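You operate a simulated robot arm through the tools that you are given. There is no shell and no other tool.

You run a simulated two-armed robot. Do the job below in one go: nothing can be reset, and whatever is moved stays where it is left.

Task
Pick up the red-band spring with one hand, pass it to the other hand and put it on the outline on the stencil bed.

Only the result counts: the job must be done as asked and must still hold three seconds after the hand-in. Knocking over, shifting, dropping, spilling or breaking anything else fails it.

Robot
Two 7-joint arms with two-finger parallel grippers on one trunk, on a base that drives. Base frame: it is fixed to the floor where the robot stands at the start and does not move with it; the origin is under the middle of the robot, x ahead of it, y to its left, z up. Readings come in m, degrees, newtons and seconds.
The left shoulder is at the start at [0.03, 0.119, 0.935], the right one opposite. With the tool pointing down near the work surface each hand reaches from about 0.26 to 0.68 m from the robot's upright axis, wherever it stands, measured 20 degrees to its own side. Places, roughly: outline on the stencil bed (20x19 cm) [0.38, 1.08, 0.88]; red-band spring (5x5x12 cm) [-0.4, 2.3, 0.9]. Payload 3.43 kg a hand.
Tool frame (each hand has its own): the origin (TCP) lies between the finger pads and is the grasp point; the fingertips stand 0.03 m ahead of it; z points along the fingers, y is the line along which they close. Largest opening 0.094 m; finger width 0.028, thickness 0.01; the body of the gripper, 0.05 by 0.096 m, starts 0.055 m behind the TCP.
Orientation is told as [roll, pitch, yaw] about the base's x, y, z axes, in that order, counted from this pose: with the fingers straight down and closing along the base's y, the tool's x points along the base's -x, its y along +y and its z along -z.

Tools
- The arms move only by the tool drive_tool. It takes "left_plan", "right_plan" or both (then of equal length, played together; a hand with none holds still); each is a list of rows, each a list of 3 entries, a list of its own where there are three numbers: the turn, a rotation vector about the tool's x, y, z in degrees, then the shift along the tool's x, y, z in m, then the gripper command, from -1 (shut) to 1 (fully open), values between in proportion. In form: [[[ax, ay, az], [tx, ty, tz], grip], ...]. A call has 1 to 20 rows; each row shifts and turns the commanded pose from where the row before left it, along the tool's axes as they then stand. A row lasts 0.2 s, in which the tool goes at most 0.05 m and 8.6 degrees; a call with a longer step from one row to the next is refused whole, and so is a gripper value outside its range. Where a pose cannot be reached the arm comes as near as it can. A force on the tool above 40 N (or 10 N above the force at the start of the call, whichever is more), or a blocked arm, ends the call early, and 0.2 s more pass. The fingers move at their own pace (about 0.072 m/s each) and stop on an object; they squeeze with about 24 N. The grip force told is the motor's: it shows also when the fingers shut on nothing. Time passes only in rows, and 0.2 s behind the last, so rows that do not move let the fingers close. The reply holds the time, the measured pose of the TCP, the force on the tool along the base axes, the opening and the grip force, in the units named above and with some noise, with the torque about the TCP (base axes, N m) and any sound that the robot's microphone picked up.
- Cameras (640 x 400 px; columns grow to the right, rows downward): "scene" is now at [0.0576, -0.0019, 1.6593]; the picture's right is [-0.02, -1.00, 0.00], its down [-0.61, 0.01, -0.79] and it looks along [0.79, -0.02, -0.61] (base axes); focal length 288 px, centre (320, 200). "left" rides on the left gripper at [0.076, -0.014, -0.102] in its tool frame; the picture's right is [0.18, 0.98, 0.00], its down [-0.75, 0.14, -0.64] and it looks along [-0.63, 0.12, 0.77] (tool axes); focal length 243 px, centre (320, 200). "right" rides on the right gripper at [0.076, 0.014, -0.102] in its tool frame; the picture's right is [-0.18, 0.98, 0.00], its down [-0.75, -0.14, -0.64] and it looks along [-0.63, -0.12, 0.77] (tool axes); focal length 243 px, centre (320, 200). There is no depth. A picture from a camera that has moved, and an enlarged one, comes with that camera's place and axes in the base frame and with its lens.
- camera(camera): a new picture of that camera. No time passes.
- move_column(by): slides the trunk up (or, below 0, down) by that many m; the arms and the scene camera ride with it, the base frame stays. It gives what a move gives, with no picture.
- roll_base(legs): drives the robot by 1 to 6 legs, each [ahead, turn to the left] in m and degrees, along the robot's own axes; the way and the turn of a leg run together, so that a leg with both is an arc; at most 1.5 m and 180 degrees a leg. The arms and the cameras ride along, it lands a little off, and it stops where it bumps. It gives what a move gives.
- turn_head(pan, tilt): turns the head with the scene camera to pan (to the left, within 143 degrees either way) and tilt (down, from -29 to 69), counted from straight ahead of the robot. It gives what a move gives.
- inspect(camera, box): a new picture of the part [left, top, right, bottom] of that camera's present view, enlarged. No time passes.
- sign_off(): hands the job in; it is judged then, once.

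Places have to be worked out from the pictures, the camera data and where the tool is seen. Open the grippers and draw the arms clear of the work before you hand the job in, unless the task says otherwise.

The tools are called after "Call:" by a JSON object that holds its "api" and its "payload". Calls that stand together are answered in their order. drive_tool: Moves the arms, as the interface text tells. Its arguments: {"type":"object","properties":{"left_plan":{"type":"array"},"right_plan":{"type":"array"}},"required":[]} The other tools are called the same way: move_column (by) slides the trunk up or down; roll_base (legs) drives the base; turn_head (pan, tilt) turns the head that bears the scene camera; camera (camera) takes a picture; inspect (camera, box) takes an enlarged picture of a part of a camera's view; sign_off () hands the job in.

At the start:

```text
t: 0.0
left_ee_pos: [0.4906, 0.1819, 1.1586]
left_tool_rot: [0.0, -0.1, 0.0]
left_ft_force: [-0.4, -0.5, 0.4]
left_wrist_torque: [0.01, -0.01, -0.01]
left_grip_width: 0.0941
left_grip_force: 0.1
right_ee_pos: [0.3451, -0.1149, 1.089]
right_tool_rot: [-0.1, 0.0, 0.0]
right_ft_force: [-0.4, 0.0, -0.2]
right_wrist_torque: [0.01, 0.01, 0.01]
right_grip_width: 0.094
right_grip_force: 0.1
trunk travel left (down, up): [-0.2, 0.21]
robot x, y, heading: [0.0002, 0.0002, 0.1]
head pan, tilt: [-1.1, 37.4]
```

scene: 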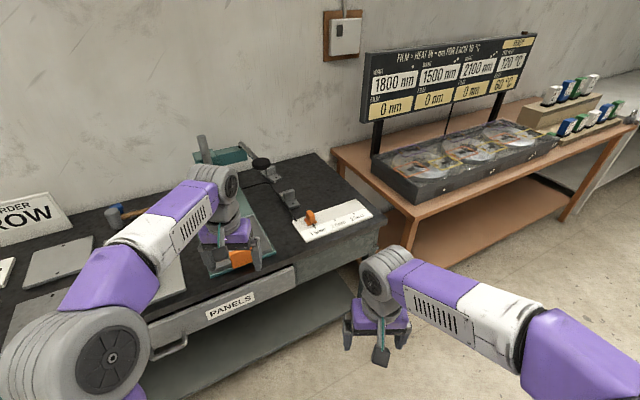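
right: 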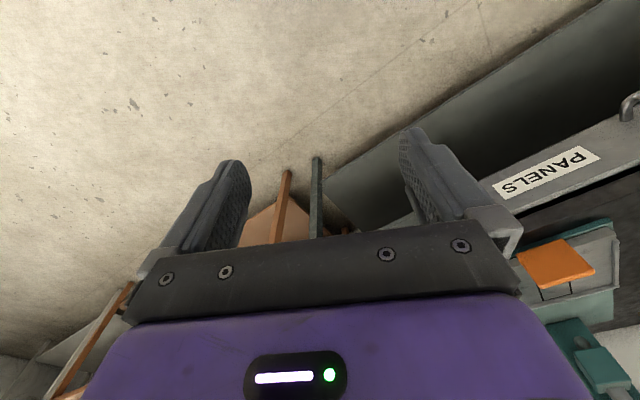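
left: 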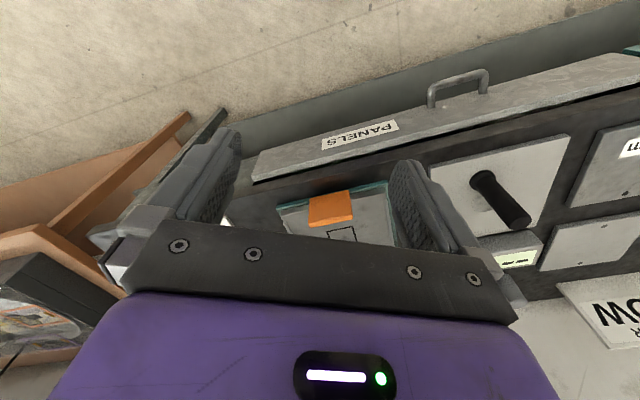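

The pictures show a bench ahead with a panel and an orange block, but not the spring yet. I turn the head left to look toward the outline and the spring.

Call:
{"api": "turn_head", "payload": {"pan": 60, "tilt": 30}}

Call:
{"api": "camera", "payload": {"camera": "scene"}}

Call:
{"api": "turn_head", "payload": {"pan": 105, "tilt": 20}}

Call:
{"api": "camera", "payload": {"camera": "scene"}}

```text
t: 1.3
left_ee_pos: [0.492, 0.183, 1.1602]
left_tool_rot: [0.1, 0.0, 0.0]
left_ft_force: [0.4, 0.4, 0.4]
left_wrist_torque: [-0.02, 0.0, -0.02]
left_grip_width: 0.0942
left_grip_force: 0.1
right_ee_pos: [0.3449, -0.1143, 1.088]
right_tool_rot: [-0.1, 0.0, 0.0]
right_ft_force: [-0.4, 0.5, 0.2]
right_wrist_torque: [0.03, -0.02, -0.01]
right_grip_width: 0.0942
right_grip_force: 0.1
trunk travel left (down, up): [-0.2, 0.21]
robot x, y, heading: [-0.0016, -0.0005, 0.1]
head pan, tilt: [60.0, 30.0]
```

```text
taken
camera scene: at [0.0162, 0.0781, 1.6708], right [0.87, -0.5, 0.0], down [-0.25, -0.43, -0.87], along [0.43, 0.75, -0.5], focal length 288 px, centre (320, 200)
```

scene: 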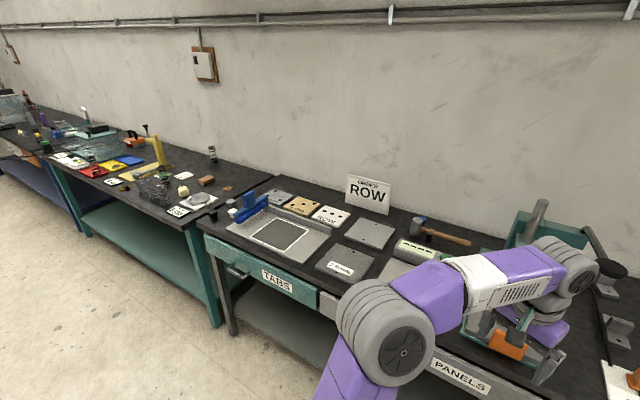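

```text
t: 2.4
left_ee_pos: [0.4912, 0.1823, 1.1597]
left_tool_rot: [-0.1, 0.0, 0.1]
left_ft_force: [0.3, -0.4, -0.3]
left_wrist_torque: [-0.01, -0.03, 0.05]
left_grip_width: 0.0941
left_grip_force: 0.2
right_ee_pos: [0.3454, -0.1146, 1.0879]
right_tool_rot: [0.0, 0.1, 0.1]
right_ft_force: [0.0, 0.1, -0.1]
right_wrist_torque: [0.0, 0.01, -0.02]
right_grip_width: 0.0941
right_grip_force: 0.0
trunk travel left (down, up): [-0.2, 0.21]
robot x, y, heading: [-0.0009, -0.0023, -0.1]
head pan, tilt: [105.0, 20.0]
```

```text
taken
camera scene: at [-0.0531, 0.0898, 1.6868], right [0.97, 0.26, 0.0], down [0.09, -0.33, -0.94], along [-0.24, 0.91, -0.34], focal length 288 px, centre (320, 200)
```

scene: 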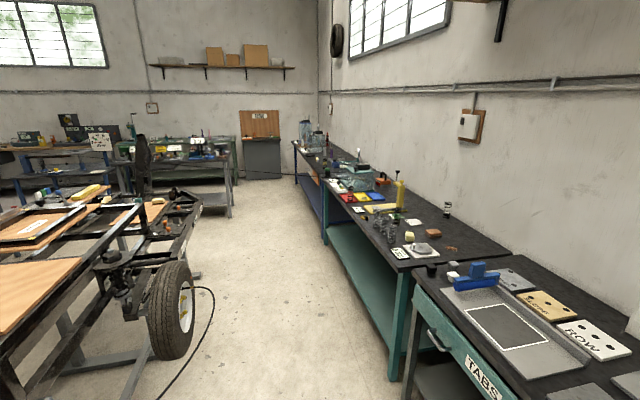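

The outline appears on the "TABS" bench, and the predicted spot of the spring lands near the coloured tiles on the far bench. I enlarge both areas.

Call:
{"api": "inspect", "payload": {"camera": "scene", "box": [290, 140, 450, 260]}}

Call:
{"api": "inspect", "payload": {"camera": "scene", "box": [400, 230, 640, 400]}}

```text
3.33 times, centred on (370, 200) of scene
camera zoom: at [-0.0531, 0.0898, 1.6868], right [0.97, 0.26, 0.0], down [0.09, -0.33, -0.94], along [-0.24, 0.91, -0.34], focal length 960 px, centre (153, 200)
```

zoom: 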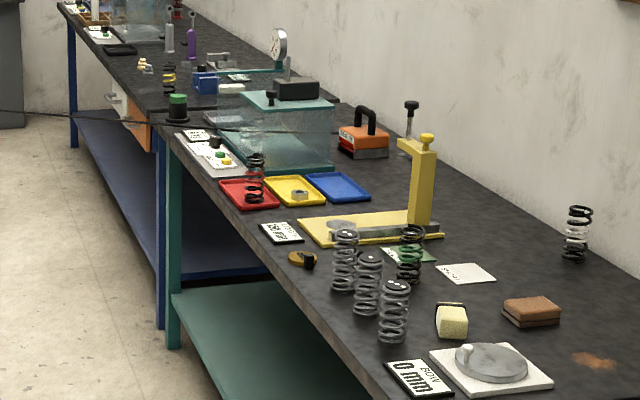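

```text
2.35 times, centred on (520, 315) of scene
camera zoom: at [-0.0531, 0.0898, 1.6868], right [0.97, 0.26, 0.0], down [0.09, -0.33, -0.94], along [-0.24, 0.91, -0.34], focal length 678 px, centre (-151, -71)
```

zoom: 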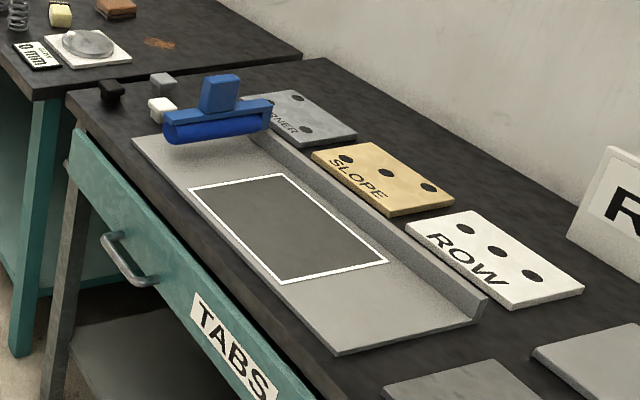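

The spring in the red tray on the second bench matches the stated place; the bench front runs roughly along heading 114° in my base frame, about 0.64 m from me. I turn along the aisle and drive part of the way to look closer.

Call:
{"api": "roll_base", "payload": {"legs": [[0, 110], [1.2, 0]]}}

Call:
{"api": "turn_head", "payload": {"pan": -45, "tilt": 35}}

Call:
{"api": "camera", "payload": {"camera": "scene"}}

```text
t: 13.2
left_ee_pos: [-0.7813, 1.5107, 1.1598]
left_tool_rot: [0.0, 0.1, 111.2]
left_ft_force: [-0.2, -0.2, -0.6]
left_wrist_torque: [0.0, 0.04, 0.01]
left_grip_width: 0.0941
left_grip_force: 0.0
right_ee_pos: [-0.4511, 1.4811, 1.0876]
right_tool_rot: [0.0, 0.0, 111.3]
right_ft_force: [0.1, 0.4, 0.5]
right_wrist_torque: [0.02, -0.02, -0.03]
right_grip_width: 0.094
right_grip_force: 0.0
trunk travel left (down, up): [-0.2, 0.21]
robot x, y, heading: [-0.4315, 1.12, 111.2]
head pan, tilt: [105.0, 20.0]
```

```text
t: 15.5
left_ee_pos: [-0.7807, 1.511, 1.1613]
left_tool_rot: [0.0, 0.0, 111.3]
left_ft_force: [0.0, 0.6, 0.2]
left_wrist_torque: [-0.01, -0.01, -0.01]
left_grip_width: 0.094
left_grip_force: 0.0
right_ee_pos: [-0.4516, 1.4816, 1.0882]
right_tool_rot: [0.1, 0.0, 111.2]
right_ft_force: [0.5, -0.6, 0.0]
right_wrist_torque: [-0.01, -0.01, -0.02]
right_grip_width: 0.0941
right_grip_force: 0.1
trunk travel left (down, up): [-0.2, 0.21]
robot x, y, heading: [-0.4316, 1.1165, 111.1]
head pan, tilt: [-45.0, 35.0]
```

```text
taken
camera scene: at [-0.3862, 1.1713, 1.663], right [0.92, -0.4, 0.0], down [-0.23, -0.52, -0.82], along [0.33, 0.75, -0.57], focal length 288 px, centre (320, 200)
```

scene: 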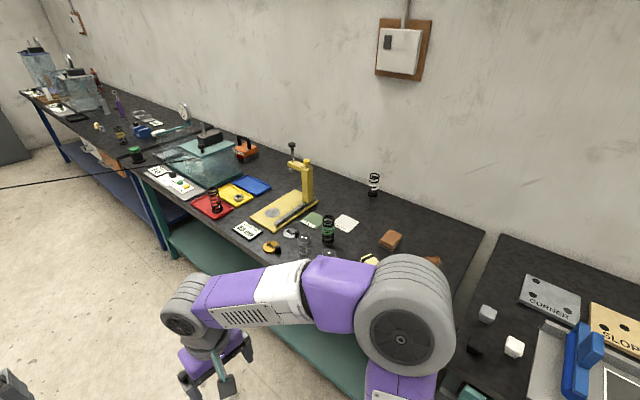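

The robot moved as planned. I enlarge the tray region to identify the red-band spring.

Call:
{"api": "inspect", "payload": {"camera": "scene", "box": [140, 130, 300, 260]}}

Call:
{"api": "inspect", "payload": {"camera": "scene", "box": [220, 130, 400, 280]}}

```text
3.08 times, centred on (220, 195) of scene
camera zoom: at [-0.3862, 1.1713, 1.663], right [0.92, -0.4, 0.0], down [-0.23, -0.52, -0.82], along [0.33, 0.75, -0.57], focal length 886 px, centre (628, 215)
```

zoom: 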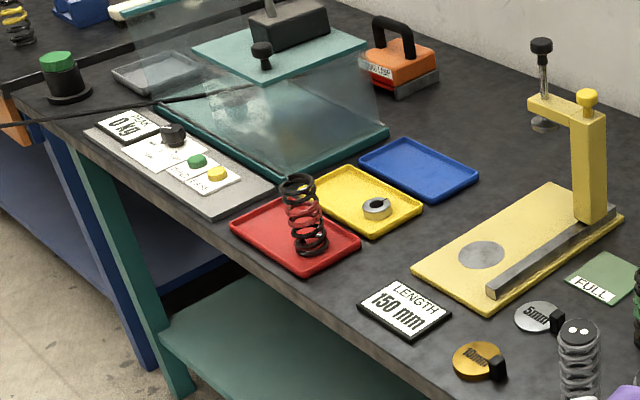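

```text
2.67 times, centred on (310, 205) of scene
camera zoom: at [-0.3862, 1.1713, 1.663], right [0.92, -0.4, 0.0], down [-0.23, -0.52, -0.82], along [0.33, 0.75, -0.57], focal length 768 px, centre (347, 187)
```

zoom: 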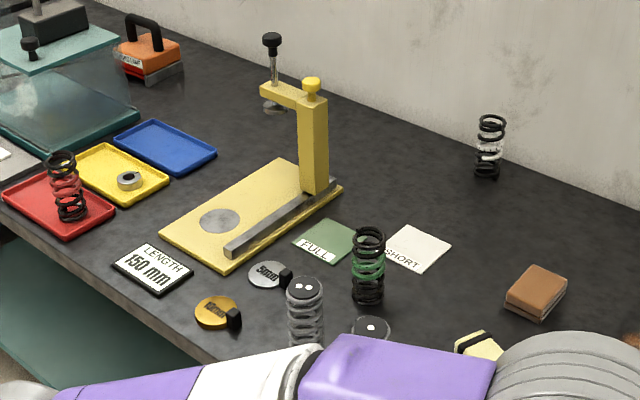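

The red-band spring stands in the red tray at about (-0.40, 2.31), bottom ≈0.875 and top ≈0.995, some 7 cm from the bench edge, with the bench normal near heading 29°. I drive alongside and turn to face the bench with the spring about 0.55 m off, slightly to my left.

Call:
{"api": "roll_base", "payload": {"legs": [[0, 1.8], [0.845, 0]]}}

Call:
{"api": "turn_head", "payload": {"pan": -65, "tilt": 45}}

Call:
{"api": "camera", "payload": {"camera": "scene"}}

```text
t: 20.4
left_ee_pos: [-1.1292, 2.2746, 1.1598]
left_tool_rot: [0.1, 0.0, 113.4]
left_ft_force: [-0.2, 0.7, 0.7]
left_wrist_torque: [-0.02, 0.01, 0.02]
left_grip_width: 0.0939
left_grip_force: 0.1
right_ee_pos: [-0.7986, 2.2569, 1.0885]
right_tool_rot: [0.0, -0.1, 113.3]
right_ft_force: [-0.2, 0.4, -1.1]
right_wrist_torque: [-0.03, 0.04, -0.02]
right_grip_width: 0.0938
right_grip_force: 0.1
trunk travel left (down, up): [-0.2, 0.21]
robot x, y, heading: [-0.7694, 1.8942, 113.5]
head pan, tilt: [-45.0, 35.0]
```

```text
t: 21.2
left_ee_pos: [-1.13, 2.2739, 1.1596]
left_tool_rot: [0.0, 0.0, 113.5]
left_ft_force: [-0.9, -0.9, -0.3]
left_wrist_torque: [-0.01, -0.01, -0.01]
left_grip_width: 0.0939
left_grip_force: 0.0
right_ee_pos: [-0.7981, 2.2573, 1.0878]
right_tool_rot: [0.1, 0.0, 113.4]
right_ft_force: [1.4, 0.6, 0.3]
right_wrist_torque: [0.03, -0.01, 0.01]
right_grip_width: 0.0939
right_grip_force: 0.1
trunk travel left (down, up): [-0.2, 0.21]
robot x, y, heading: [-0.7679, 1.897, 113.7]
head pan, tilt: [-65.0, 45.0]
```

```text
taken
camera scene: at [-0.6998, 1.9286, 1.6482], right [0.75, -0.66, 0.0], down [-0.47, -0.53, -0.71], along [0.47, 0.53, -0.71], focal length 288 px, centre (320, 200)
```

scene: 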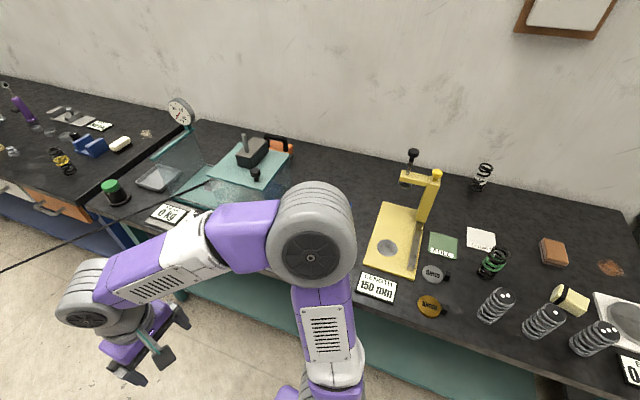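

The aisle is clear and the arms ride well above the bench items. I now turn right to face the bench and look at the spring.

Call:
{"api": "roll_base", "payload": {"legs": [[0, -84]]}}

Call:
{"api": "turn_head", "payload": {"pan": 0, "tilt": 55}}

Call:
{"api": "camera", "payload": {"camera": "scene"}}

Call:
{"api": "camera", "payload": {"camera": "left"}}

```text
t: 25.2
left_ee_pos: [-0.425, 2.2925, 1.1595]
left_tool_rot: [0.0, 0.0, 28.9]
left_ft_force: [0.2, -0.2, -0.1]
left_wrist_torque: [0.01, -0.01, 0.0]
left_grip_width: 0.0938
left_grip_force: 0.1
right_ee_pos: [-0.4104, 1.9617, 1.0877]
right_tool_rot: [0.0, 0.0, 28.9]
right_ft_force: [0.3, -0.2, 0.2]
right_wrist_torque: [-0.02, 0.05, 0.0]
right_grip_width: 0.0943
right_grip_force: 0.1
trunk travel left (down, up): [-0.2, 0.21]
robot x, y, heading: [-0.7608, 1.8951, 28.7]
head pan, tilt: [-65.0, 45.0]
```

```text
t: 26.6
left_ee_pos: [-0.4238, 2.2925, 1.1597]
left_tool_rot: [0.1, 0.0, 28.9]
left_ft_force: [0.3, 0.0, -0.1]
left_wrist_torque: [-0.01, 0.01, 0.01]
left_grip_width: 0.094
left_grip_force: 0.0
right_ee_pos: [-0.4101, 1.9614, 1.0876]
right_tool_rot: [0.0, 0.0, 28.8]
right_ft_force: [0.3, 0.5, -0.2]
right_wrist_torque: [0.01, 0.03, -0.01]
right_grip_width: 0.0939
right_grip_force: 0.0
trunk travel left (down, up): [-0.2, 0.21]
robot x, y, heading: [-0.7643, 1.8958, 28.9]
head pan, tilt: [0.0, 55.0]
```

```text
taken
camera scene: at [-0.7287, 1.9155, 1.6347], right [0.48, -0.88, 0.0], down [-0.72, -0.4, -0.57], along [0.5, 0.28, -0.82], focal length 288 px, centre (320, 200)
```

scene: 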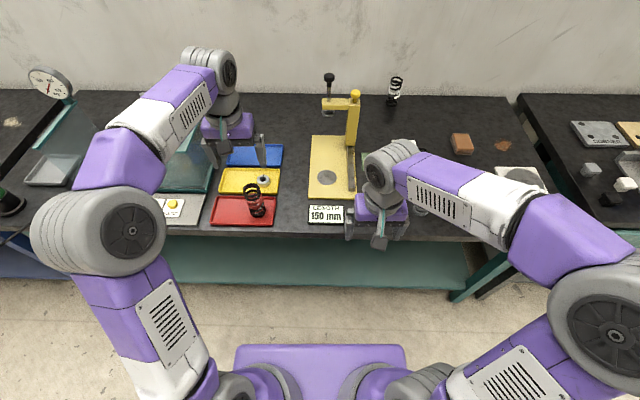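

```text
taken
camera left: at [-0.4852, 2.2422, 1.263], right [-0.64, 0.77, 0.0], down [0.59, 0.49, 0.64], along [0.5, 0.41, -0.77], focal length 243 px, centre (320, 200)
```

left: 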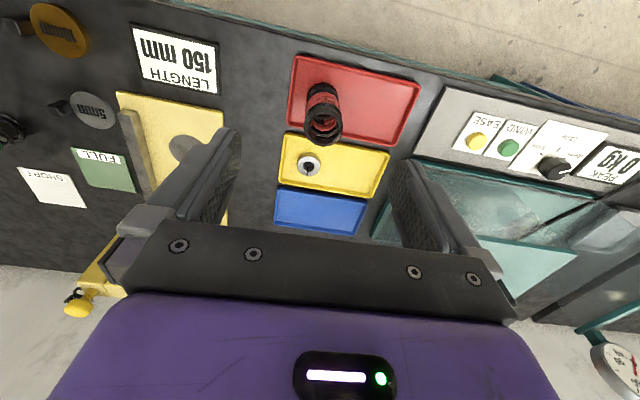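

The spring appears close to (-0.402, 2.314) by the left wrist camera. I enlarge both views to refine its axis, top and bottom.

Call:
{"api": "inspect", "payload": {"camera": "left", "box": [270, 40, 430, 160]}}

Call:
{"api": "inspect", "payload": {"camera": "scene", "box": [190, 130, 350, 250]}}

```text
3.33 times, centred on (350, 100) of left
camera zoom: at [-0.4852, 2.2422, 1.263], right [-0.64, 0.77, 0.0], down [0.59, 0.49, 0.64], along [0.5, 0.41, -0.77], focal length 809 px, centre (220, 533)
```

zoom: 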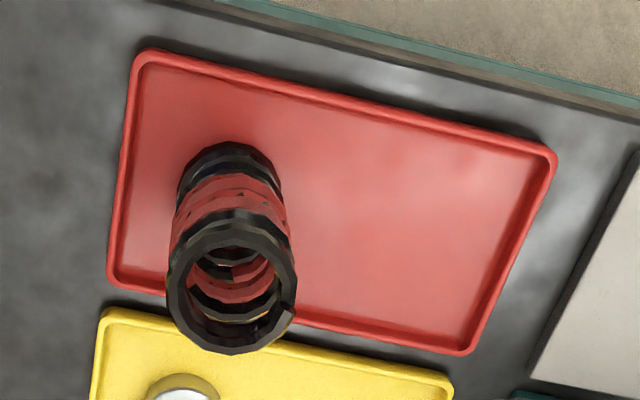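

```text
3.33 times, centred on (270, 190) of scene
camera zoom: at [-0.7287, 1.9155, 1.6347], right [0.48, -0.88, 0.0], down [-0.72, -0.4, -0.57], along [0.5, 0.28, -0.82], focal length 960 px, centre (487, 233)
```

zoom: 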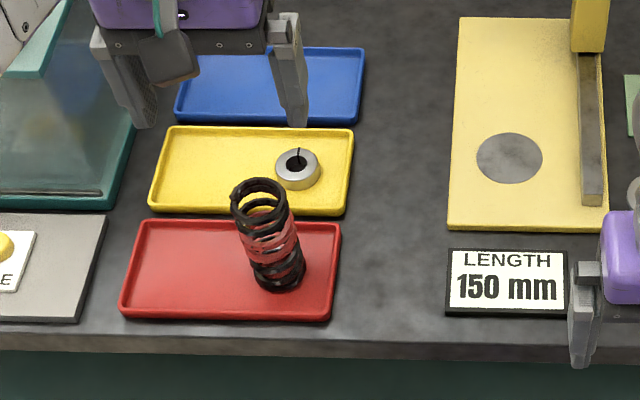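

By my two views the spring axis is near (-0.405, 2.312), top somewhere 0.96–1.01. I'll bring the left hand above it, swing its closing axis to the forward direction (yaw −90°) and lean it 15° to the left, all well above the spring.

Call:
{"api": "drive_tool", "payload": {"left_plan": [[[0, 0, 0], [-0.025, 0.007, 0], 1], [[0, 0, 8.2], [0, 0, 0], 1], [[0, 0, 8.2], [0, 0, 0], 1], [[0, 0, 8.2], [0, 0, 0], 1], [[0, 0, 8.2], [0, 0, 0], 1], [[0, 0, 8.2], [0, 0, 0], 1], [[0, 0, 8.2], [0, 0, 0], 1], [[0, 0, 8.2], [0, 0, 0], 1], [[0, 0, 8.2], [0, 0, 0], 1], [[0, 0, 8.2], [0, 0, 0], 1], [[0, 0, 8.2], [0, 0, 0], 1], [[0, 0, 8], [0, 0, 0], 1], [[0, -7.5, 0], [0, 0, 0], 1], [[0, -7.5, 0], [0, 0, 0], 1], [[0, 0, 0], [0, 0, 0], 1]]}}

Call:
{"api": "camera", "payload": {"camera": "scene"}}

Call:
{"api": "camera", "payload": {"camera": "left"}}

```text
t: 29.8
left_ee_pos: [-0.4065, 2.3094, 1.1608]
left_tool_rot: [0.0, -15.1, -61.3]
left_ft_force: [0.2, 0.0, -0.4]
left_wrist_torque: [-0.02, -0.01, 0.01]
left_grip_width: 0.094
left_grip_force: 0.0
right_ee_pos: [-0.4093, 1.9609, 1.0893]
right_tool_rot: [0.0, 0.1, 28.8]
right_ft_force: [0.0, 0.5, -0.8]
right_wrist_torque: [0.01, 0.02, 0.01]
right_grip_width: 0.0938
right_grip_force: 0.0
trunk travel left (down, up): [-0.2, 0.21]
robot x, y, heading: [-0.7676, 1.8954, 28.5]
head pan, tilt: [0.0, 55.0]
```

```text
taken
camera scene: at [-0.7286, 1.9153, 1.6347], right [0.48, -0.88, 0.0], down [-0.72, -0.4, -0.57], along [0.5, 0.28, -0.82], focal length 288 px, centre (320, 200)
```

scene: 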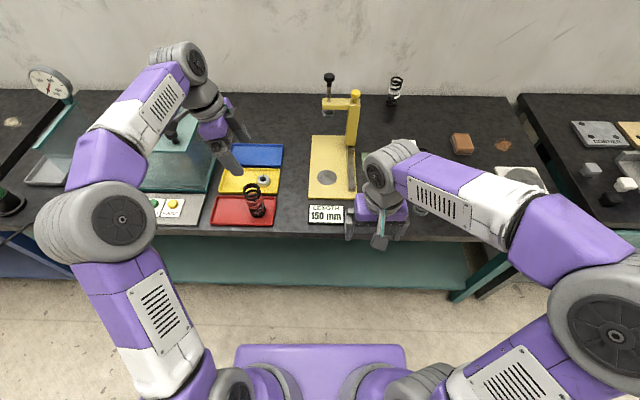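

```text
taken
camera left: at [-0.4676, 2.3902, 1.2399], right [0.78, 0.63, -0.05], down [0.39, -0.42, 0.82], along [0.49, -0.65, -0.58], focal length 243 px, centre (320, 200)
```

left: 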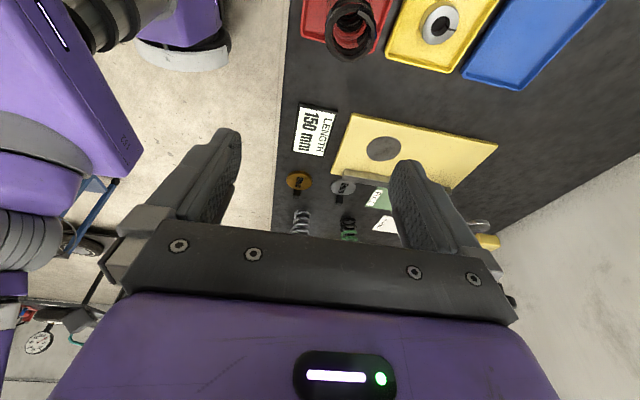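

The hand reached the leaning pose right above the spring. I zoom in on the spring in this new view to triangulate its top.

Call:
{"api": "inspect", "payload": {"camera": "left", "box": [280, 0, 440, 100]}}

Call:
{"api": "inspect", "payload": {"camera": "scene", "box": [180, 80, 320, 240]}}

```text
4.00 times, centred on (360, 50) of left
camera zoom: at [-0.4676, 2.3902, 1.2399], right [0.78, 0.63, -0.05], down [0.39, -0.42, 0.82], along [0.49, -0.65, -0.58], focal length 970 px, centre (160, 800)
```

zoom: 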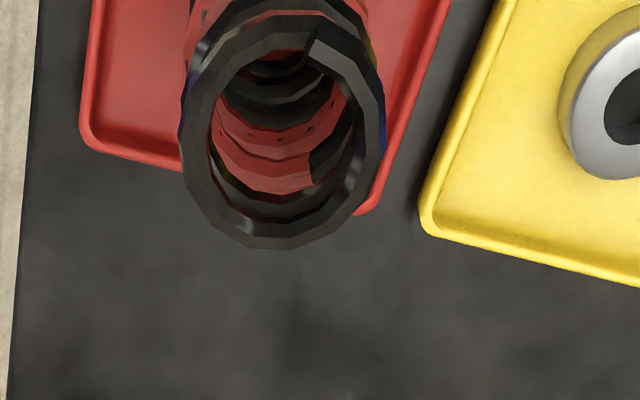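

```text
2.50 times, centred on (250, 160) of scene
camera zoom: at [-0.7286, 1.9153, 1.6347], right [0.48, -0.88, 0.0], down [-0.72, -0.4, -0.57], along [0.5, 0.28, -0.82], focal length 720 px, centre (495, 300)
```

zoom: 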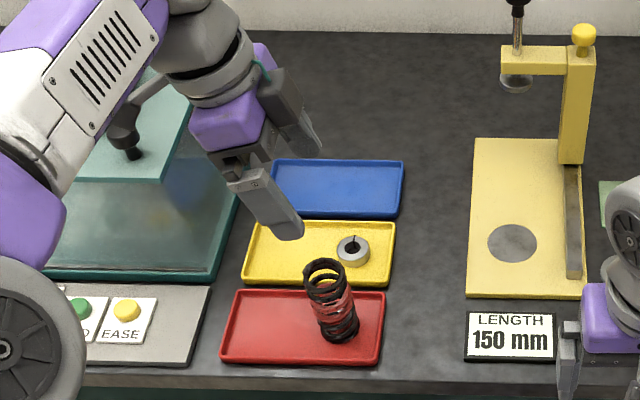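

Triangulating the two wrist views puts the spring's top ring at (-0.391, 2.324), z ≈ 0.968 (diameter 4.9 cm, so its bottom is ≈0.848). I centre the hand laterally and go down 10 cm, then check.

Call:
{"api": "drive_tool", "payload": {"left_plan": [[[0, 0, 0], [0.0052, 0.0206, -0.0014], 1], [[0, 0, 0], [0.00906, 0, 0.03381], 1], [[0, 0, 0], [0.00906, 0, 0.03381], 1], [[0, 0, 0], [0.00777, 0, 0.02898], 1], [[0, 0, 0], [0, 0, 0], 1]]}}

Call:
{"api": "camera", "payload": {"camera": "left"}}

Call:
{"api": "inspect", "payload": {"camera": "scene", "box": [180, 80, 320, 240]}}

```text
t: 31.0
left_ee_pos: [-0.3884, 2.3256, 1.0604]
left_tool_rot: [0.1, -15.1, -61.0]
left_ft_force: [-0.9, -0.1, 0.2]
left_wrist_torque: [-0.03, 0.02, -0.01]
left_grip_width: 0.094
left_grip_force: 0.1
right_ee_pos: [-0.4085, 1.9618, 1.0875]
right_tool_rot: [0.0, 0.0, 28.9]
right_ft_force: [-0.9, -0.1, 0.0]
right_wrist_torque: [0.0, 0.0, -0.04]
right_grip_width: 0.094
right_grip_force: 0.0
trunk travel left (down, up): [-0.2, 0.21]
robot x, y, heading: [-0.7667, 1.8936, 28.8]
head pan, tilt: [0.0, 55.0]
```

```text
taken
camera left: at [-0.4512, 2.4056, 1.139], right [0.77, 0.63, -0.05], down [0.39, -0.42, 0.82], along [0.49, -0.65, -0.58], focal length 243 px, centre (320, 200)
```

left: 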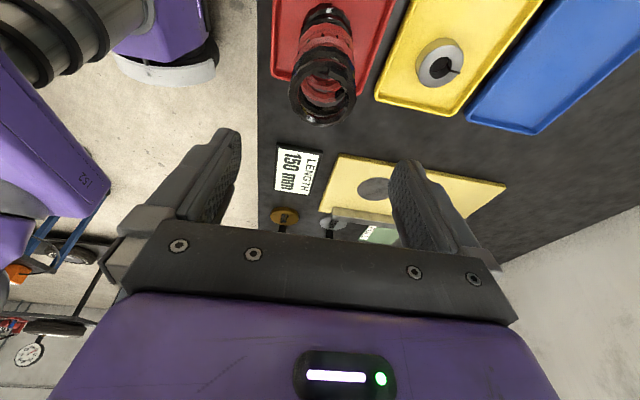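

```text
2.50 times, centred on (250, 160) of scene
camera zoom: at [-0.7287, 1.9155, 1.6348], right [0.48, -0.88, 0.0], down [-0.72, -0.4, -0.57], along [0.5, 0.28, -0.82], focal length 720 px, centre (495, 300)
```

zoom: 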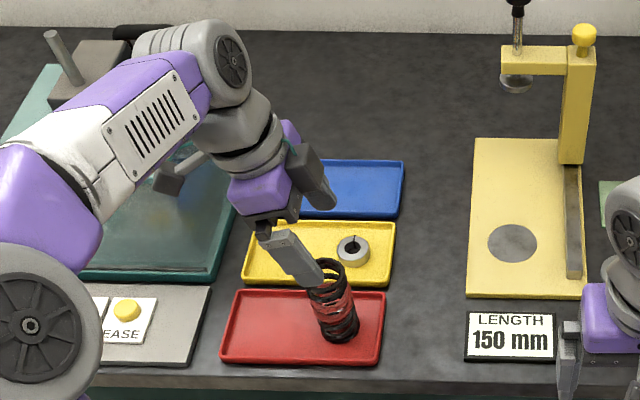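

The fresh wrist view puts the spring top at (-0.391, 2.321), within a few mm of the hand's line, with the arm clear of the glass box. I make the small correction and lower to z ≈ 0.948, fingers open around the top part.

Call:
{"api": "drive_tool", "payload": {"left_plan": [[[0, 0, 0], [-0.002, -0.004, 0], 1], [[0, 0, 0], [0.00725, 0, 0.02705], 1], [[0, 0, 0], [0.00725, 0, 0.02705], 1], [[0, 0, 0], [0.00725, 0, 0.02705], 1], [[0, 0, 0], [0.00725, 0, 0.02705], 1], [[0, 0, 0], [0, 0, 0], 1]]}}

Call:
{"api": "camera", "payload": {"camera": "left"}}

Call:
{"api": "inspect", "payload": {"camera": "scene", "box": [180, 110, 320, 250]}}

```text
t: 32.4
left_ee_pos: [-0.3934, 2.3209, 0.9468]
left_tool_rot: [0.0, -15.1, -61.2]
left_ft_force: [-0.2, 1.3, 0.2]
left_wrist_torque: [0.03, -0.01, 0.02]
left_grip_width: 0.094
left_grip_force: 0.1
right_ee_pos: [-0.4093, 1.9615, 1.088]
right_tool_rot: [0.0, 0.0, 28.9]
right_ft_force: [0.3, -0.4, 0.2]
right_wrist_torque: [-0.02, -0.04, -0.02]
right_grip_width: 0.0939
right_grip_force: 0.1
trunk travel left (down, up): [-0.2, 0.21]
robot x, y, heading: [-0.765, 1.8922, 28.8]
head pan, tilt: [0.0, 55.0]
```

```text
taken
camera left: at [-0.4549, 2.4012, 1.0274], right [0.77, 0.63, -0.05], down [0.39, -0.42, 0.82], along [0.49, -0.65, -0.58], focal length 243 px, centre (320, 200)
```

left: 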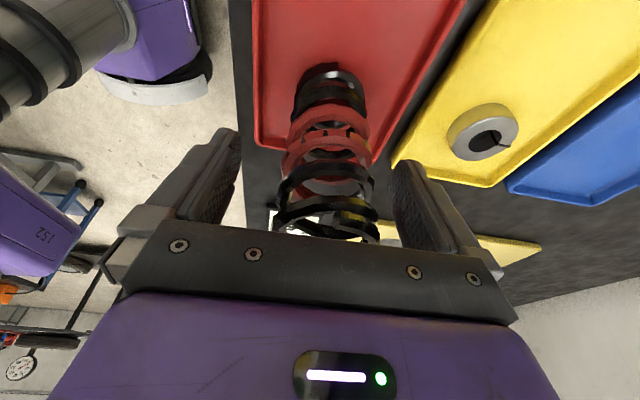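

```text
2.86 times, centred on (250, 180) of scene
camera zoom: at [-0.7289, 1.9154, 1.6348], right [0.48, -0.88, 0.0], down [-0.72, -0.4, -0.57], along [0.5, 0.28, -0.82], focal length 823 px, centre (520, 257)
```

zoom: 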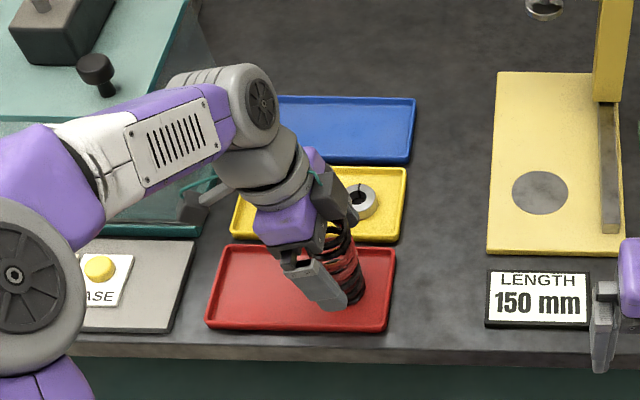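

The spring sits between the fingers, well centred. I close the left gripper and hold still while it grips.

Call:
{"api": "drive_tool", "payload": {"left_plan": [[[0, 0, 0], [0, 0, 0], 0.4], [[0, 0, 0], [0, 0, 0], 0.1], [[0, 0, 0], [0, 0, 0], -0.3], [[0, 0, 0], [0, 0, 0], -1], [[0, 0, 0], [0, 0, 0], -1], [[0, 0, 0], [0, 0, 0], -1]]}}

Call:
{"api": "camera", "payload": {"camera": "left"}}

```text
t: 33.8
left_ee_pos: [-0.3936, 2.322, 0.9478]
left_tool_rot: [-0.1, -15.0, -61.2]
left_ft_force: [0.9, 1.4, 1.7]
left_wrist_torque: [0.04, 0.01, 0.01]
left_grip_width: 0.0525
left_grip_force: 24.0
right_ee_pos: [-0.4098, 1.9616, 1.0884]
right_tool_rot: [0.0, 0.0, 29.0]
right_ft_force: [0.4, -0.8, 0.5]
right_wrist_torque: [0.05, 0.0, -0.02]
right_grip_width: 0.0938
right_grip_force: 0.0
trunk travel left (down, up): [-0.2, 0.21]
robot x, y, heading: [-0.77, 1.8974, 28.8]
head pan, tilt: [0.0, 55.0]
```

```text
taken
camera left: at [-0.4546, 2.4013, 1.0278], right [0.77, 0.63, -0.05], down [0.39, -0.42, 0.82], along [0.49, -0.65, -0.58], focal length 243 px, centre (320, 200)
```

left: 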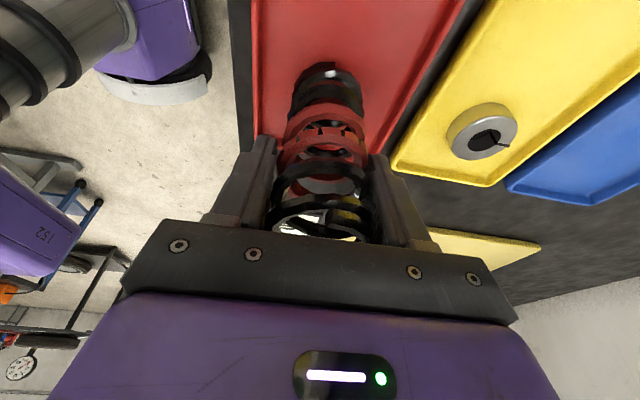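

Gripped at 5.25 cm with 24 N. I lift it straight up 16 cm out of the tray.

Call:
{"api": "drive_tool", "payload": {"left_plan": [[[0, 0, 0], [-0.00259, 0, -0.00966], -1], [[0, 0, 0], [-0.00518, 0, -0.01932], -1], [[0, 0, 0], [-0.00777, 0, -0.02898], -1], [[0, 0, 0], [-0.00777, 0, -0.02898], -1], [[0, 0, 0], [-0.00777, 0, -0.02898], -1], [[0, 0, 0], [-0.01036, 0, -0.03864], -1], [[0, 0, 0], [0, 0, 0], -1]]}}

Call:
{"api": "camera", "payload": {"camera": "left"}}

Call:
{"api": "camera", "payload": {"camera": "scene"}}

```text
t: 35.4
left_ee_pos: [-0.3926, 2.3222, 1.11]
left_tool_rot: [0.0, -15.1, -61.1]
left_ft_force: [0.0, -0.4, -2.1]
left_wrist_torque: [-0.03, -0.01, 0.03]
left_grip_width: 0.0525
left_grip_force: 24.5
right_ee_pos: [-0.4083, 1.9624, 1.0877]
right_tool_rot: [0.0, 0.0, 28.9]
right_ft_force: [-0.1, 0.3, -0.1]
right_wrist_torque: [0.04, 0.01, -0.01]
right_grip_width: 0.0943
right_grip_force: 0.1
trunk travel left (down, up): [-0.2, 0.21]
robot x, y, heading: [-0.7673, 1.8957, 28.9]
head pan, tilt: [0.0, 55.0]
```

```text
taken
camera left: at [-0.4547, 2.4014, 1.1886], right [0.77, 0.63, -0.05], down [0.4, -0.42, 0.82], along [0.49, -0.65, -0.58], focal length 243 px, centre (320, 200)
```

left: 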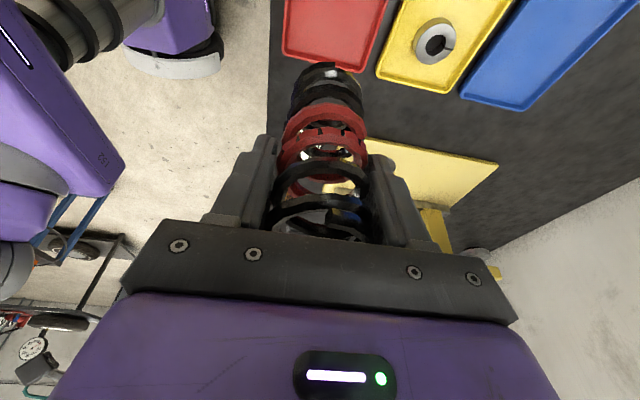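

```text
taken
camera scene: at [-0.7284, 1.9162, 1.6347], right [0.48, -0.88, 0.0], down [-0.72, -0.4, -0.57], along [0.5, 0.28, -0.82], focal length 288 px, centre (320, 200)
```

scene: 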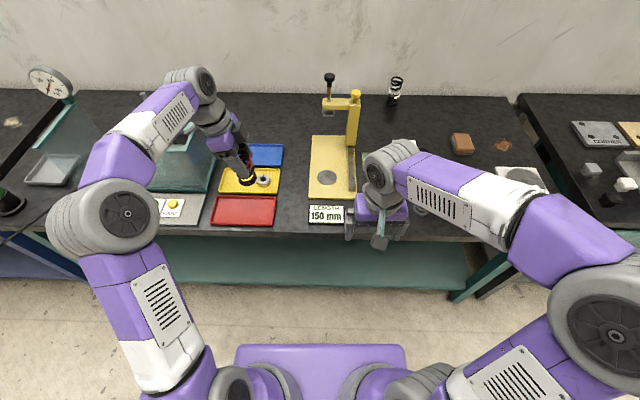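

The spring is lifted clear, tray undisturbed. I back the robot straight away from the bench by 0.3 m to do the handover over free floor.

Call:
{"api": "roll_base", "payload": {"legs": [[-0.3, 0]]}}

Call:
{"api": "drive_tool", "payload": {"right_plan": [[[0, 0, 8.2], [-0.04, -0.01, 0], 1], [[0, 0, 8.2], [0, 0, 0], 1], [[0, 0, 8.2], [0, 0, 0], 1], [[0, 0, 8.2], [0, 0, 0], 1], [[0, 0, 8.2], [0, 0, 0], 1], [[0, 0, 8.2], [0, 0, 0], 1], [[0, 0, 8.2], [0, 0, 0], 1], [[0, 0, 8.2], [0, 0, 0], 1], [[0, 0, 8.2], [0, 0, 0], 1], [[0, 0, 8.2], [0, 0, 0], 1], [[0, 0, 8], [0, 0, 0], 1], [[0, 0, 0], [0, 0, 0], 1]]}}

Call:
{"api": "camera", "payload": {"camera": "scene"}}

```text
t: 37.4
left_ee_pos: [-0.6575, 2.176, 1.1089]
left_tool_rot: [0.0, -15.0, -61.0]
left_ft_force: [-0.3, 1.2, -2.3]
left_wrist_torque: [0.02, -0.05, -0.01]
left_grip_width: 0.0522
left_grip_force: 24.5
right_ee_pos: [-0.673, 1.8158, 1.0886]
right_tool_rot: [0.0, 0.1, 28.8]
right_ft_force: [0.1, 0.1, 0.2]
right_wrist_torque: [0.03, -0.02, -0.01]
right_grip_width: 0.0939
right_grip_force: 0.0
trunk travel left (down, up): [-0.2, 0.21]
robot x, y, heading: [-1.03, 1.7515, 29.1]
head pan, tilt: [0.0, 55.0]
```

```text
t: 40.0
left_ee_pos: [-0.6578, 2.1752, 1.1083]
left_tool_rot: [-0.1, -15.0, -61.0]
left_ft_force: [0.7, 0.3, -2.3]
left_wrist_torque: [-0.04, 0.01, -0.02]
left_grip_width: 0.052
left_grip_force: 23.7
right_ee_pos: [-0.6312, 1.8274, 1.0875]
right_tool_rot: [0.0, 0.0, -61.2]
right_ft_force: [-1.0, -0.3, -0.5]
right_wrist_torque: [0.01, -0.03, -0.02]
right_grip_width: 0.0941
right_grip_force: 0.0
trunk travel left (down, up): [-0.2, 0.21]
robot x, y, heading: [-1.0274, 1.7503, 29.1]
head pan, tilt: [0.0, 55.0]
```

```text
taken
camera scene: at [-0.9923, 1.7702, 1.6347], right [0.48, -0.87, 0.0], down [-0.72, -0.4, -0.57], along [0.5, 0.28, -0.82], focal length 288 px, centre (320, 200)
```

scene: 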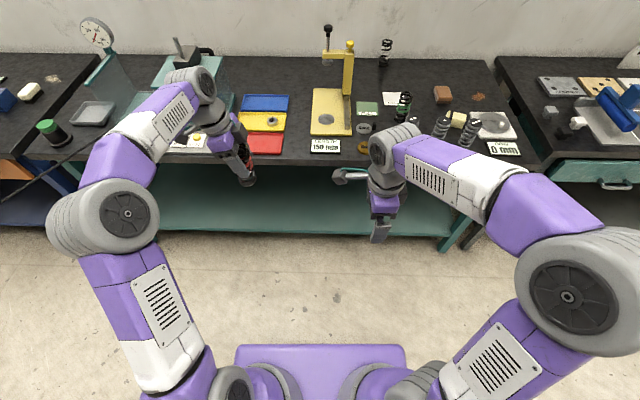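

The right hand turned fine. Now I tilt it to point left and 25° below horizontal, camera side up, keeping it away from the spring.

Call:
{"api": "drive_tool", "payload": {"right_plan": [[[0, 8, 0], [0, 0, 0], 1], [[0, 8, 0], [0, 0, 0], 1], [[0, 8, 0], [0, 0, 0], 1], [[0, 8, 0], [0, 0, 0], 1], [[0, 8, 0], [0, 0, 0], 1], [[0, 8, 0], [0, 0, 0], 1], [[0, 8, 0], [0, 0, 0], 1], [[0, 8, 0], [0, 0, 0], 1], [[0, 1, 0], [0, 0, 0], 1], [[0, 0, 0], [0, 0, 0], 1]]}}

Call:
{"api": "camera", "payload": {"camera": "scene"}}

Call:
{"api": "camera", "payload": {"camera": "right"}}

```text
t: 42.2
left_ee_pos: [-0.658, 2.175, 1.1085]
left_tool_rot: [-0.1, -15.0, -60.9]
left_ft_force: [0.4, 1.7, -1.6]
left_wrist_torque: [-0.03, 0.0, 0.01]
left_grip_width: 0.0521
left_grip_force: 23.7
right_ee_pos: [-0.6331, 1.8278, 1.0878]
right_tool_rot: [-0.1, 65.2, -61.1]
right_ft_force: [-0.4, 0.6, 0.4]
right_wrist_torque: [-0.04, -0.02, -0.01]
right_grip_width: 0.0941
right_grip_force: 0.1
trunk travel left (down, up): [-0.2, 0.21]
robot x, y, heading: [-1.0301, 1.7494, 28.7]
head pan, tilt: [0.0, 55.0]
```

```text
taken
camera scene: at [-0.9921, 1.7701, 1.6347], right [0.48, -0.87, 0.0], down [-0.72, -0.4, -0.57], along [0.5, 0.28, -0.82], focal length 288 px, centre (320, 200)
```

scene: 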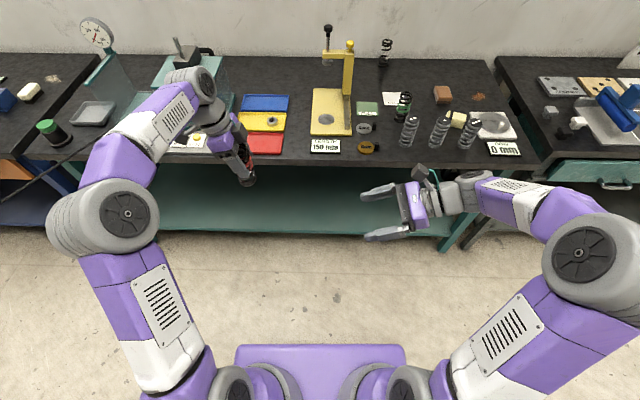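

```text
taken
camera right: at [-0.5907, 1.7817, 1.1997], right [0.9, 0.41, -0.17], down [0.31, -0.86, -0.41], along [-0.31, 0.32, -0.9], focal length 243 px, centre (320, 200)
```

right: 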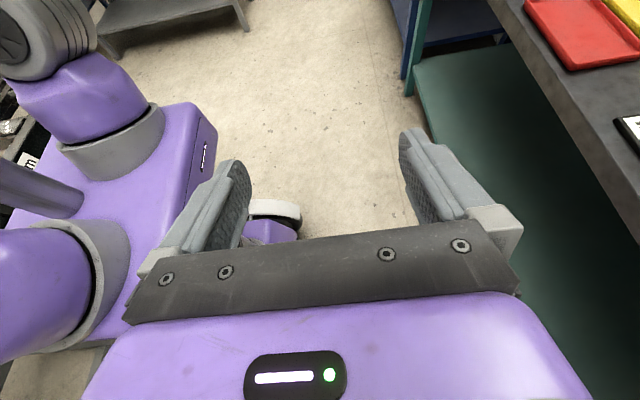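

The right hand now points left, 25° down, camera on top. I bring the spring in the left hand to the middle (about 0.43 ahead, 0.10 left) and the right hand to a stand-off about 12 cm back along its own axis from the spring's lower part.

Call:
{"api": "drive_tool", "payload": {"left_plan": [[[0, 0, 0], [-0.0243, -0.025, -0.0038], -1], [[0, 0, 0], [-0.0243, -0.025, -0.0038], -1], [[0, 0, 0], [-0.0243, -0.025, -0.0038], -1], [[0, 0, 0], [-0.0243, -0.025, -0.0038], -1], [[0, 0, 0], [0, 0, 0], -1]], "right_plan": [[[0, 0, 0], [0.024, 0.0115, 0.0208], 1], [[0, 0, 0], [0.024, 0.0115, 0.0208], 1], [[0, 0, 0], [0.024, 0.0115, 0.0208], 1], [[0, 0, 0], [0.024, 0.0115, 0.0208], 1], [[0, 0, 0], [0, 0, 0], 1]]}}

Call:
{"api": "camera", "payload": {"camera": "scene"}}

Call:
{"api": "camera", "payload": {"camera": "right"}}

Call:
{"api": "camera", "payload": {"camera": "left"}}

```text
t: 43.4
left_ee_pos: [-0.7023, 2.048, 1.1497]
left_tool_rot: [0.0, -15.0, -61.0]
left_ft_force: [0.3, -0.1, -2.8]
left_wrist_torque: [-0.02, 0.01, -0.01]
left_grip_width: 0.052
left_grip_force: 23.9
right_ee_pos: [-0.6494, 1.952, 1.1403]
right_tool_rot: [-0.2, 65.1, -61.2]
right_ft_force: [-0.4, 0.2, -0.4]
right_wrist_torque: [-0.02, 0.01, -0.02]
right_grip_width: 0.0939
right_grip_force: 0.0
trunk travel left (down, up): [-0.2, 0.21]
robot x, y, heading: [-1.0338, 1.7511, 29.2]
head pan, tilt: [0.0, 55.0]
```

```text
taken
camera scene: at [-0.9919, 1.7702, 1.6347], right [0.48, -0.87, 0.0], down [-0.72, -0.4, -0.57], along [0.5, 0.28, -0.82], focal length 288 px, centre (320, 200)
```

scene: 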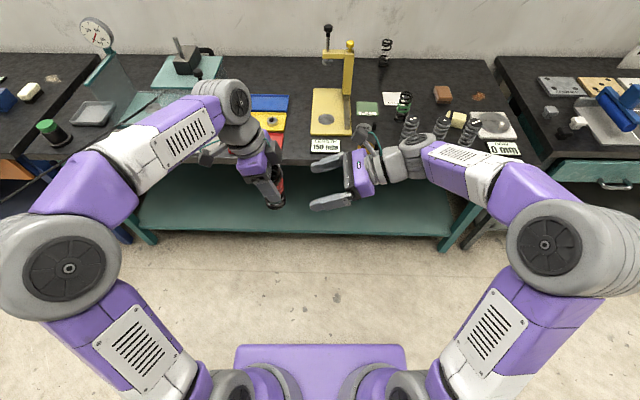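

```text
taken
camera right: at [-0.607, 1.9064, 1.2516], right [0.9, 0.41, -0.17], down [0.31, -0.86, -0.41], along [-0.31, 0.32, -0.9], focal length 243 px, centre (320, 200)
```

right: 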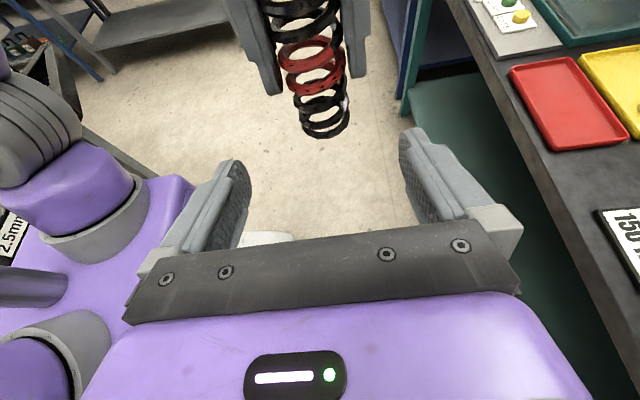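

```text
taken
camera left: at [-0.7631, 2.1288, 1.2286], right [0.77, 0.63, -0.05], down [0.4, -0.42, 0.82], along [0.49, -0.65, -0.58], focal length 243 px, centre (320, 200)
```

left: 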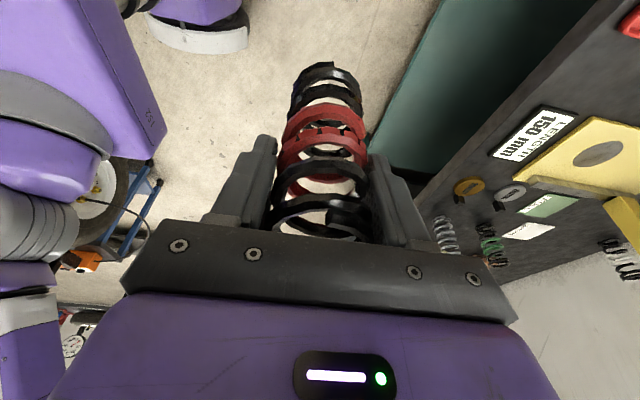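

Both hands are in place. I zoom in to check the spring's position and uprightness before closing in.

Call:
{"api": "inspect", "payload": {"camera": "right", "box": [220, 0, 400, 150]}}

Call:
{"api": "inspect", "payload": {"camera": "scene", "box": [220, 100, 420, 240]}}

```text
2.67 times, centred on (310, 75) of right
camera zoom: at [-0.607, 1.9064, 1.2516], right [0.9, 0.41, -0.17], down [0.31, -0.86, -0.41], along [-0.31, 0.32, -0.9], focal length 647 px, centre (347, 533)
```

zoom: 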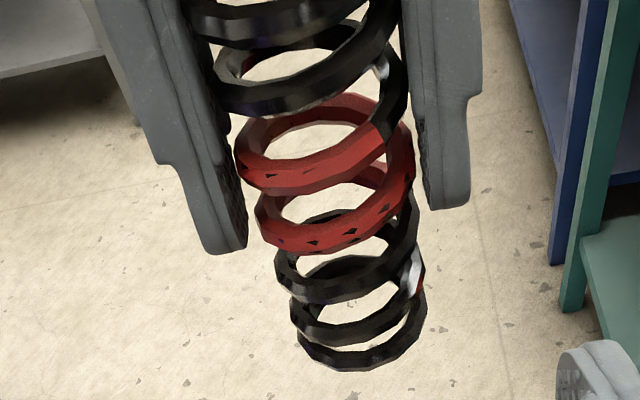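

```text
2.86 times, centred on (320, 170) of scene
camera zoom: at [-0.9919, 1.7702, 1.6347], right [0.48, -0.87, 0.0], down [-0.72, -0.4, -0.57], along [0.5, 0.28, -0.82], focal length 823 px, centre (320, 286)
```

zoom: 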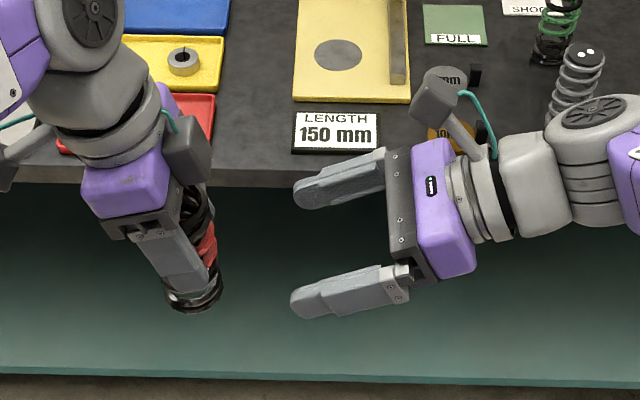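

The spring hangs upright in the left hand, its axis about 1 cm left of the left TCP and bottom near z = 1.05. The right hand needs about 13 cm along its axis; I approach the first 9 cm and check.

Call:
{"api": "drive_tool", "payload": {"right_plan": [[[0, 0, 0], [0.005, 0, 0], 1], [[0, 0, 0], [0, 0, 0.02], 1], [[0, 0, 0], [0, 0, 0.02], 1], [[0, 0, 0], [0, 0, 0.02], 1], [[0, 0, 0], [0, 0, 0.02], 1], [[0, 0, 0], [0, 0, 0.01], 1], [[0, 0, 0], [0, 0, 0], 1]]}}

Call:
{"api": "camera", "payload": {"camera": "right"}}

Call:
{"api": "inspect", "payload": {"camera": "scene", "box": [220, 100, 420, 240]}}

```text
t: 45.0
left_ee_pos: [-0.7011, 2.0474, 1.1495]
left_tool_rot: [-0.1, -15.0, -61.0]
left_ft_force: [0.3, -0.2, -1.8]
left_wrist_torque: [0.01, -0.02, 0.04]
left_grip_width: 0.0521
left_grip_force: 24.1
right_ee_pos: [-0.6888, 2.0254, 1.1066]
right_tool_rot: [0.1, 64.9, -61.1]
right_ft_force: [0.0, 0.0, 0.7]
right_wrist_torque: [0.01, -0.01, -0.04]
right_grip_width: 0.0942
right_grip_force: 0.1
trunk travel left (down, up): [-0.2, 0.21]
robot x, y, heading: [-1.0288, 1.7525, 29.2]
head pan, tilt: [0.0, 55.0]
```

```text
taken
camera right: at [-0.6474, 1.9788, 1.2177], right [0.9, 0.41, -0.17], down [0.31, -0.86, -0.41], along [-0.31, 0.32, -0.9], focal length 243 px, centre (320, 200)
```

right: 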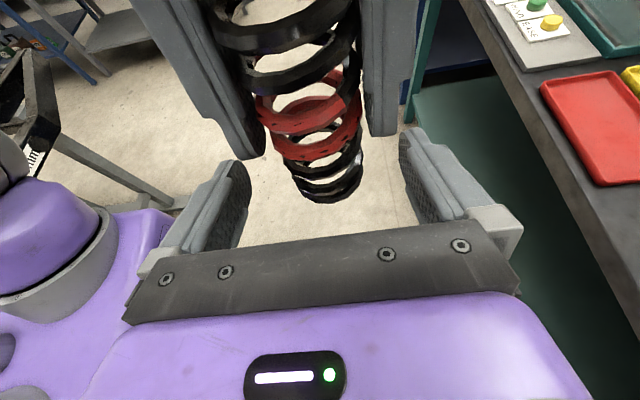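

```text
2.86 times, centred on (320, 170) of scene
camera zoom: at [-0.9923, 1.7701, 1.6347], right [0.48, -0.87, 0.0], down [-0.72, -0.4, -0.57], along [0.5, 0.28, -0.82], focal length 823 px, centre (320, 286)
```

zoom: 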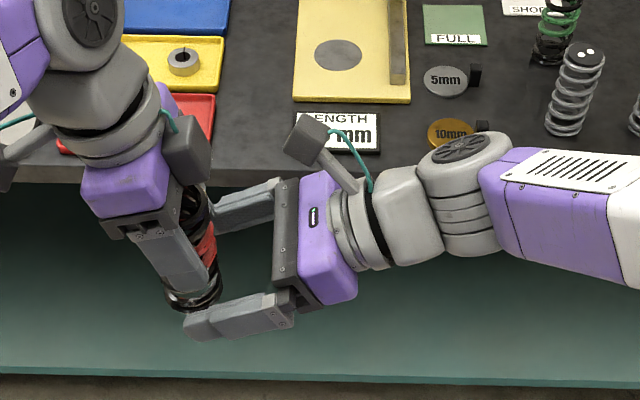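

The right fingers straddle the spring's lower coils with clearance to the left fingers; about 3.6 cm remain. I advance and then close the right gripper gently.

Call:
{"api": "drive_tool", "payload": {"right_plan": [[[0, 0, 0], [-0.001, 0, 0.012], 1], [[0, 0, 0], [0, 0, 0.012], 1], [[0, 0, 0], [0, 0, 0.012], 1], [[0, 0, 0], [0, 0, 0], 1]]}}

Call:
{"api": "camera", "payload": {"camera": "right"}}

Call:
{"api": "inspect", "payload": {"camera": "scene", "box": [220, 100, 420, 240]}}

Call:
{"api": "camera", "payload": {"camera": "left"}}

```text
t: 46.0
left_ee_pos: [-0.702, 2.0494, 1.1501]
left_tool_rot: [0.1, -15.0, -61.1]
left_ft_force: [0.3, -0.1, -2.1]
left_wrist_torque: [0.04, -0.01, -0.02]
left_grip_width: 0.0523
left_grip_force: 23.2
right_ee_pos: [-0.7055, 2.0525, 1.0904]
right_tool_rot: [0.0, 65.0, -61.1]
right_ft_force: [-0.1, 0.2, 0.1]
right_wrist_torque: [0.01, 0.02, -0.02]
right_grip_width: 0.0941
right_grip_force: 0.0
trunk travel left (down, up): [-0.2, 0.21]
robot x, y, heading: [-1.0294, 1.7503, 29.0]
head pan, tilt: [0.0, 55.0]
```

```text
taken
camera right: at [-0.663, 2.0069, 1.2022], right [0.9, 0.41, -0.17], down [0.31, -0.86, -0.41], along [-0.31, 0.32, -0.9], focal length 243 px, centre (320, 200)
```

right: 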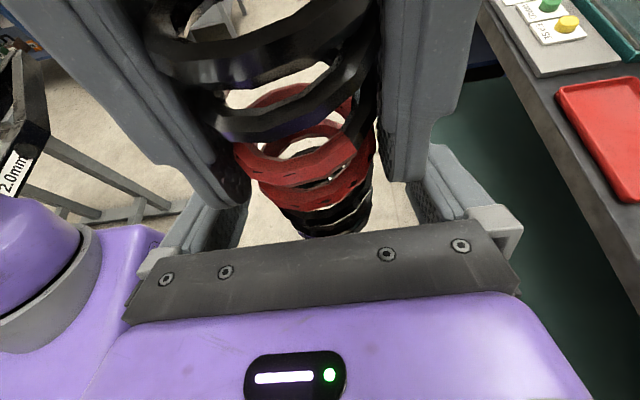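

```text
2.86 times, centred on (320, 170) of scene
camera zoom: at [-0.9923, 1.7699, 1.6347], right [0.48, -0.87, 0.0], down [-0.72, -0.4, -0.57], along [0.5, 0.28, -0.82], focal length 823 px, centre (320, 286)
```

zoom: 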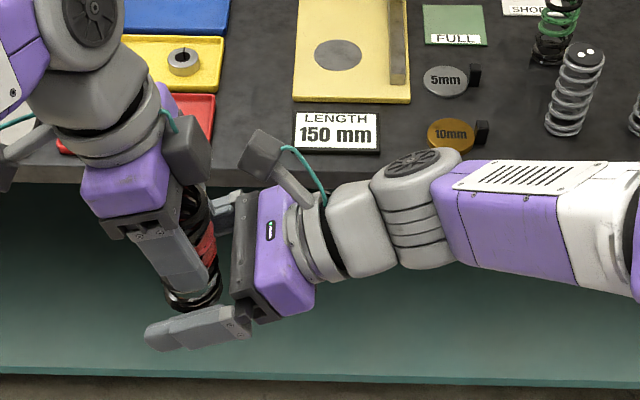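

```text
taken
camera left: at [-0.7633, 2.1289, 1.2287], right [0.77, 0.63, -0.05], down [0.4, -0.42, 0.82], along [0.49, -0.65, -0.58], focal length 243 px, centre (320, 200)
```

left: 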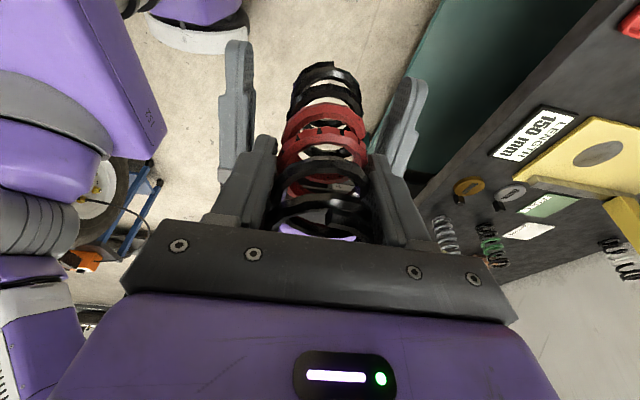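

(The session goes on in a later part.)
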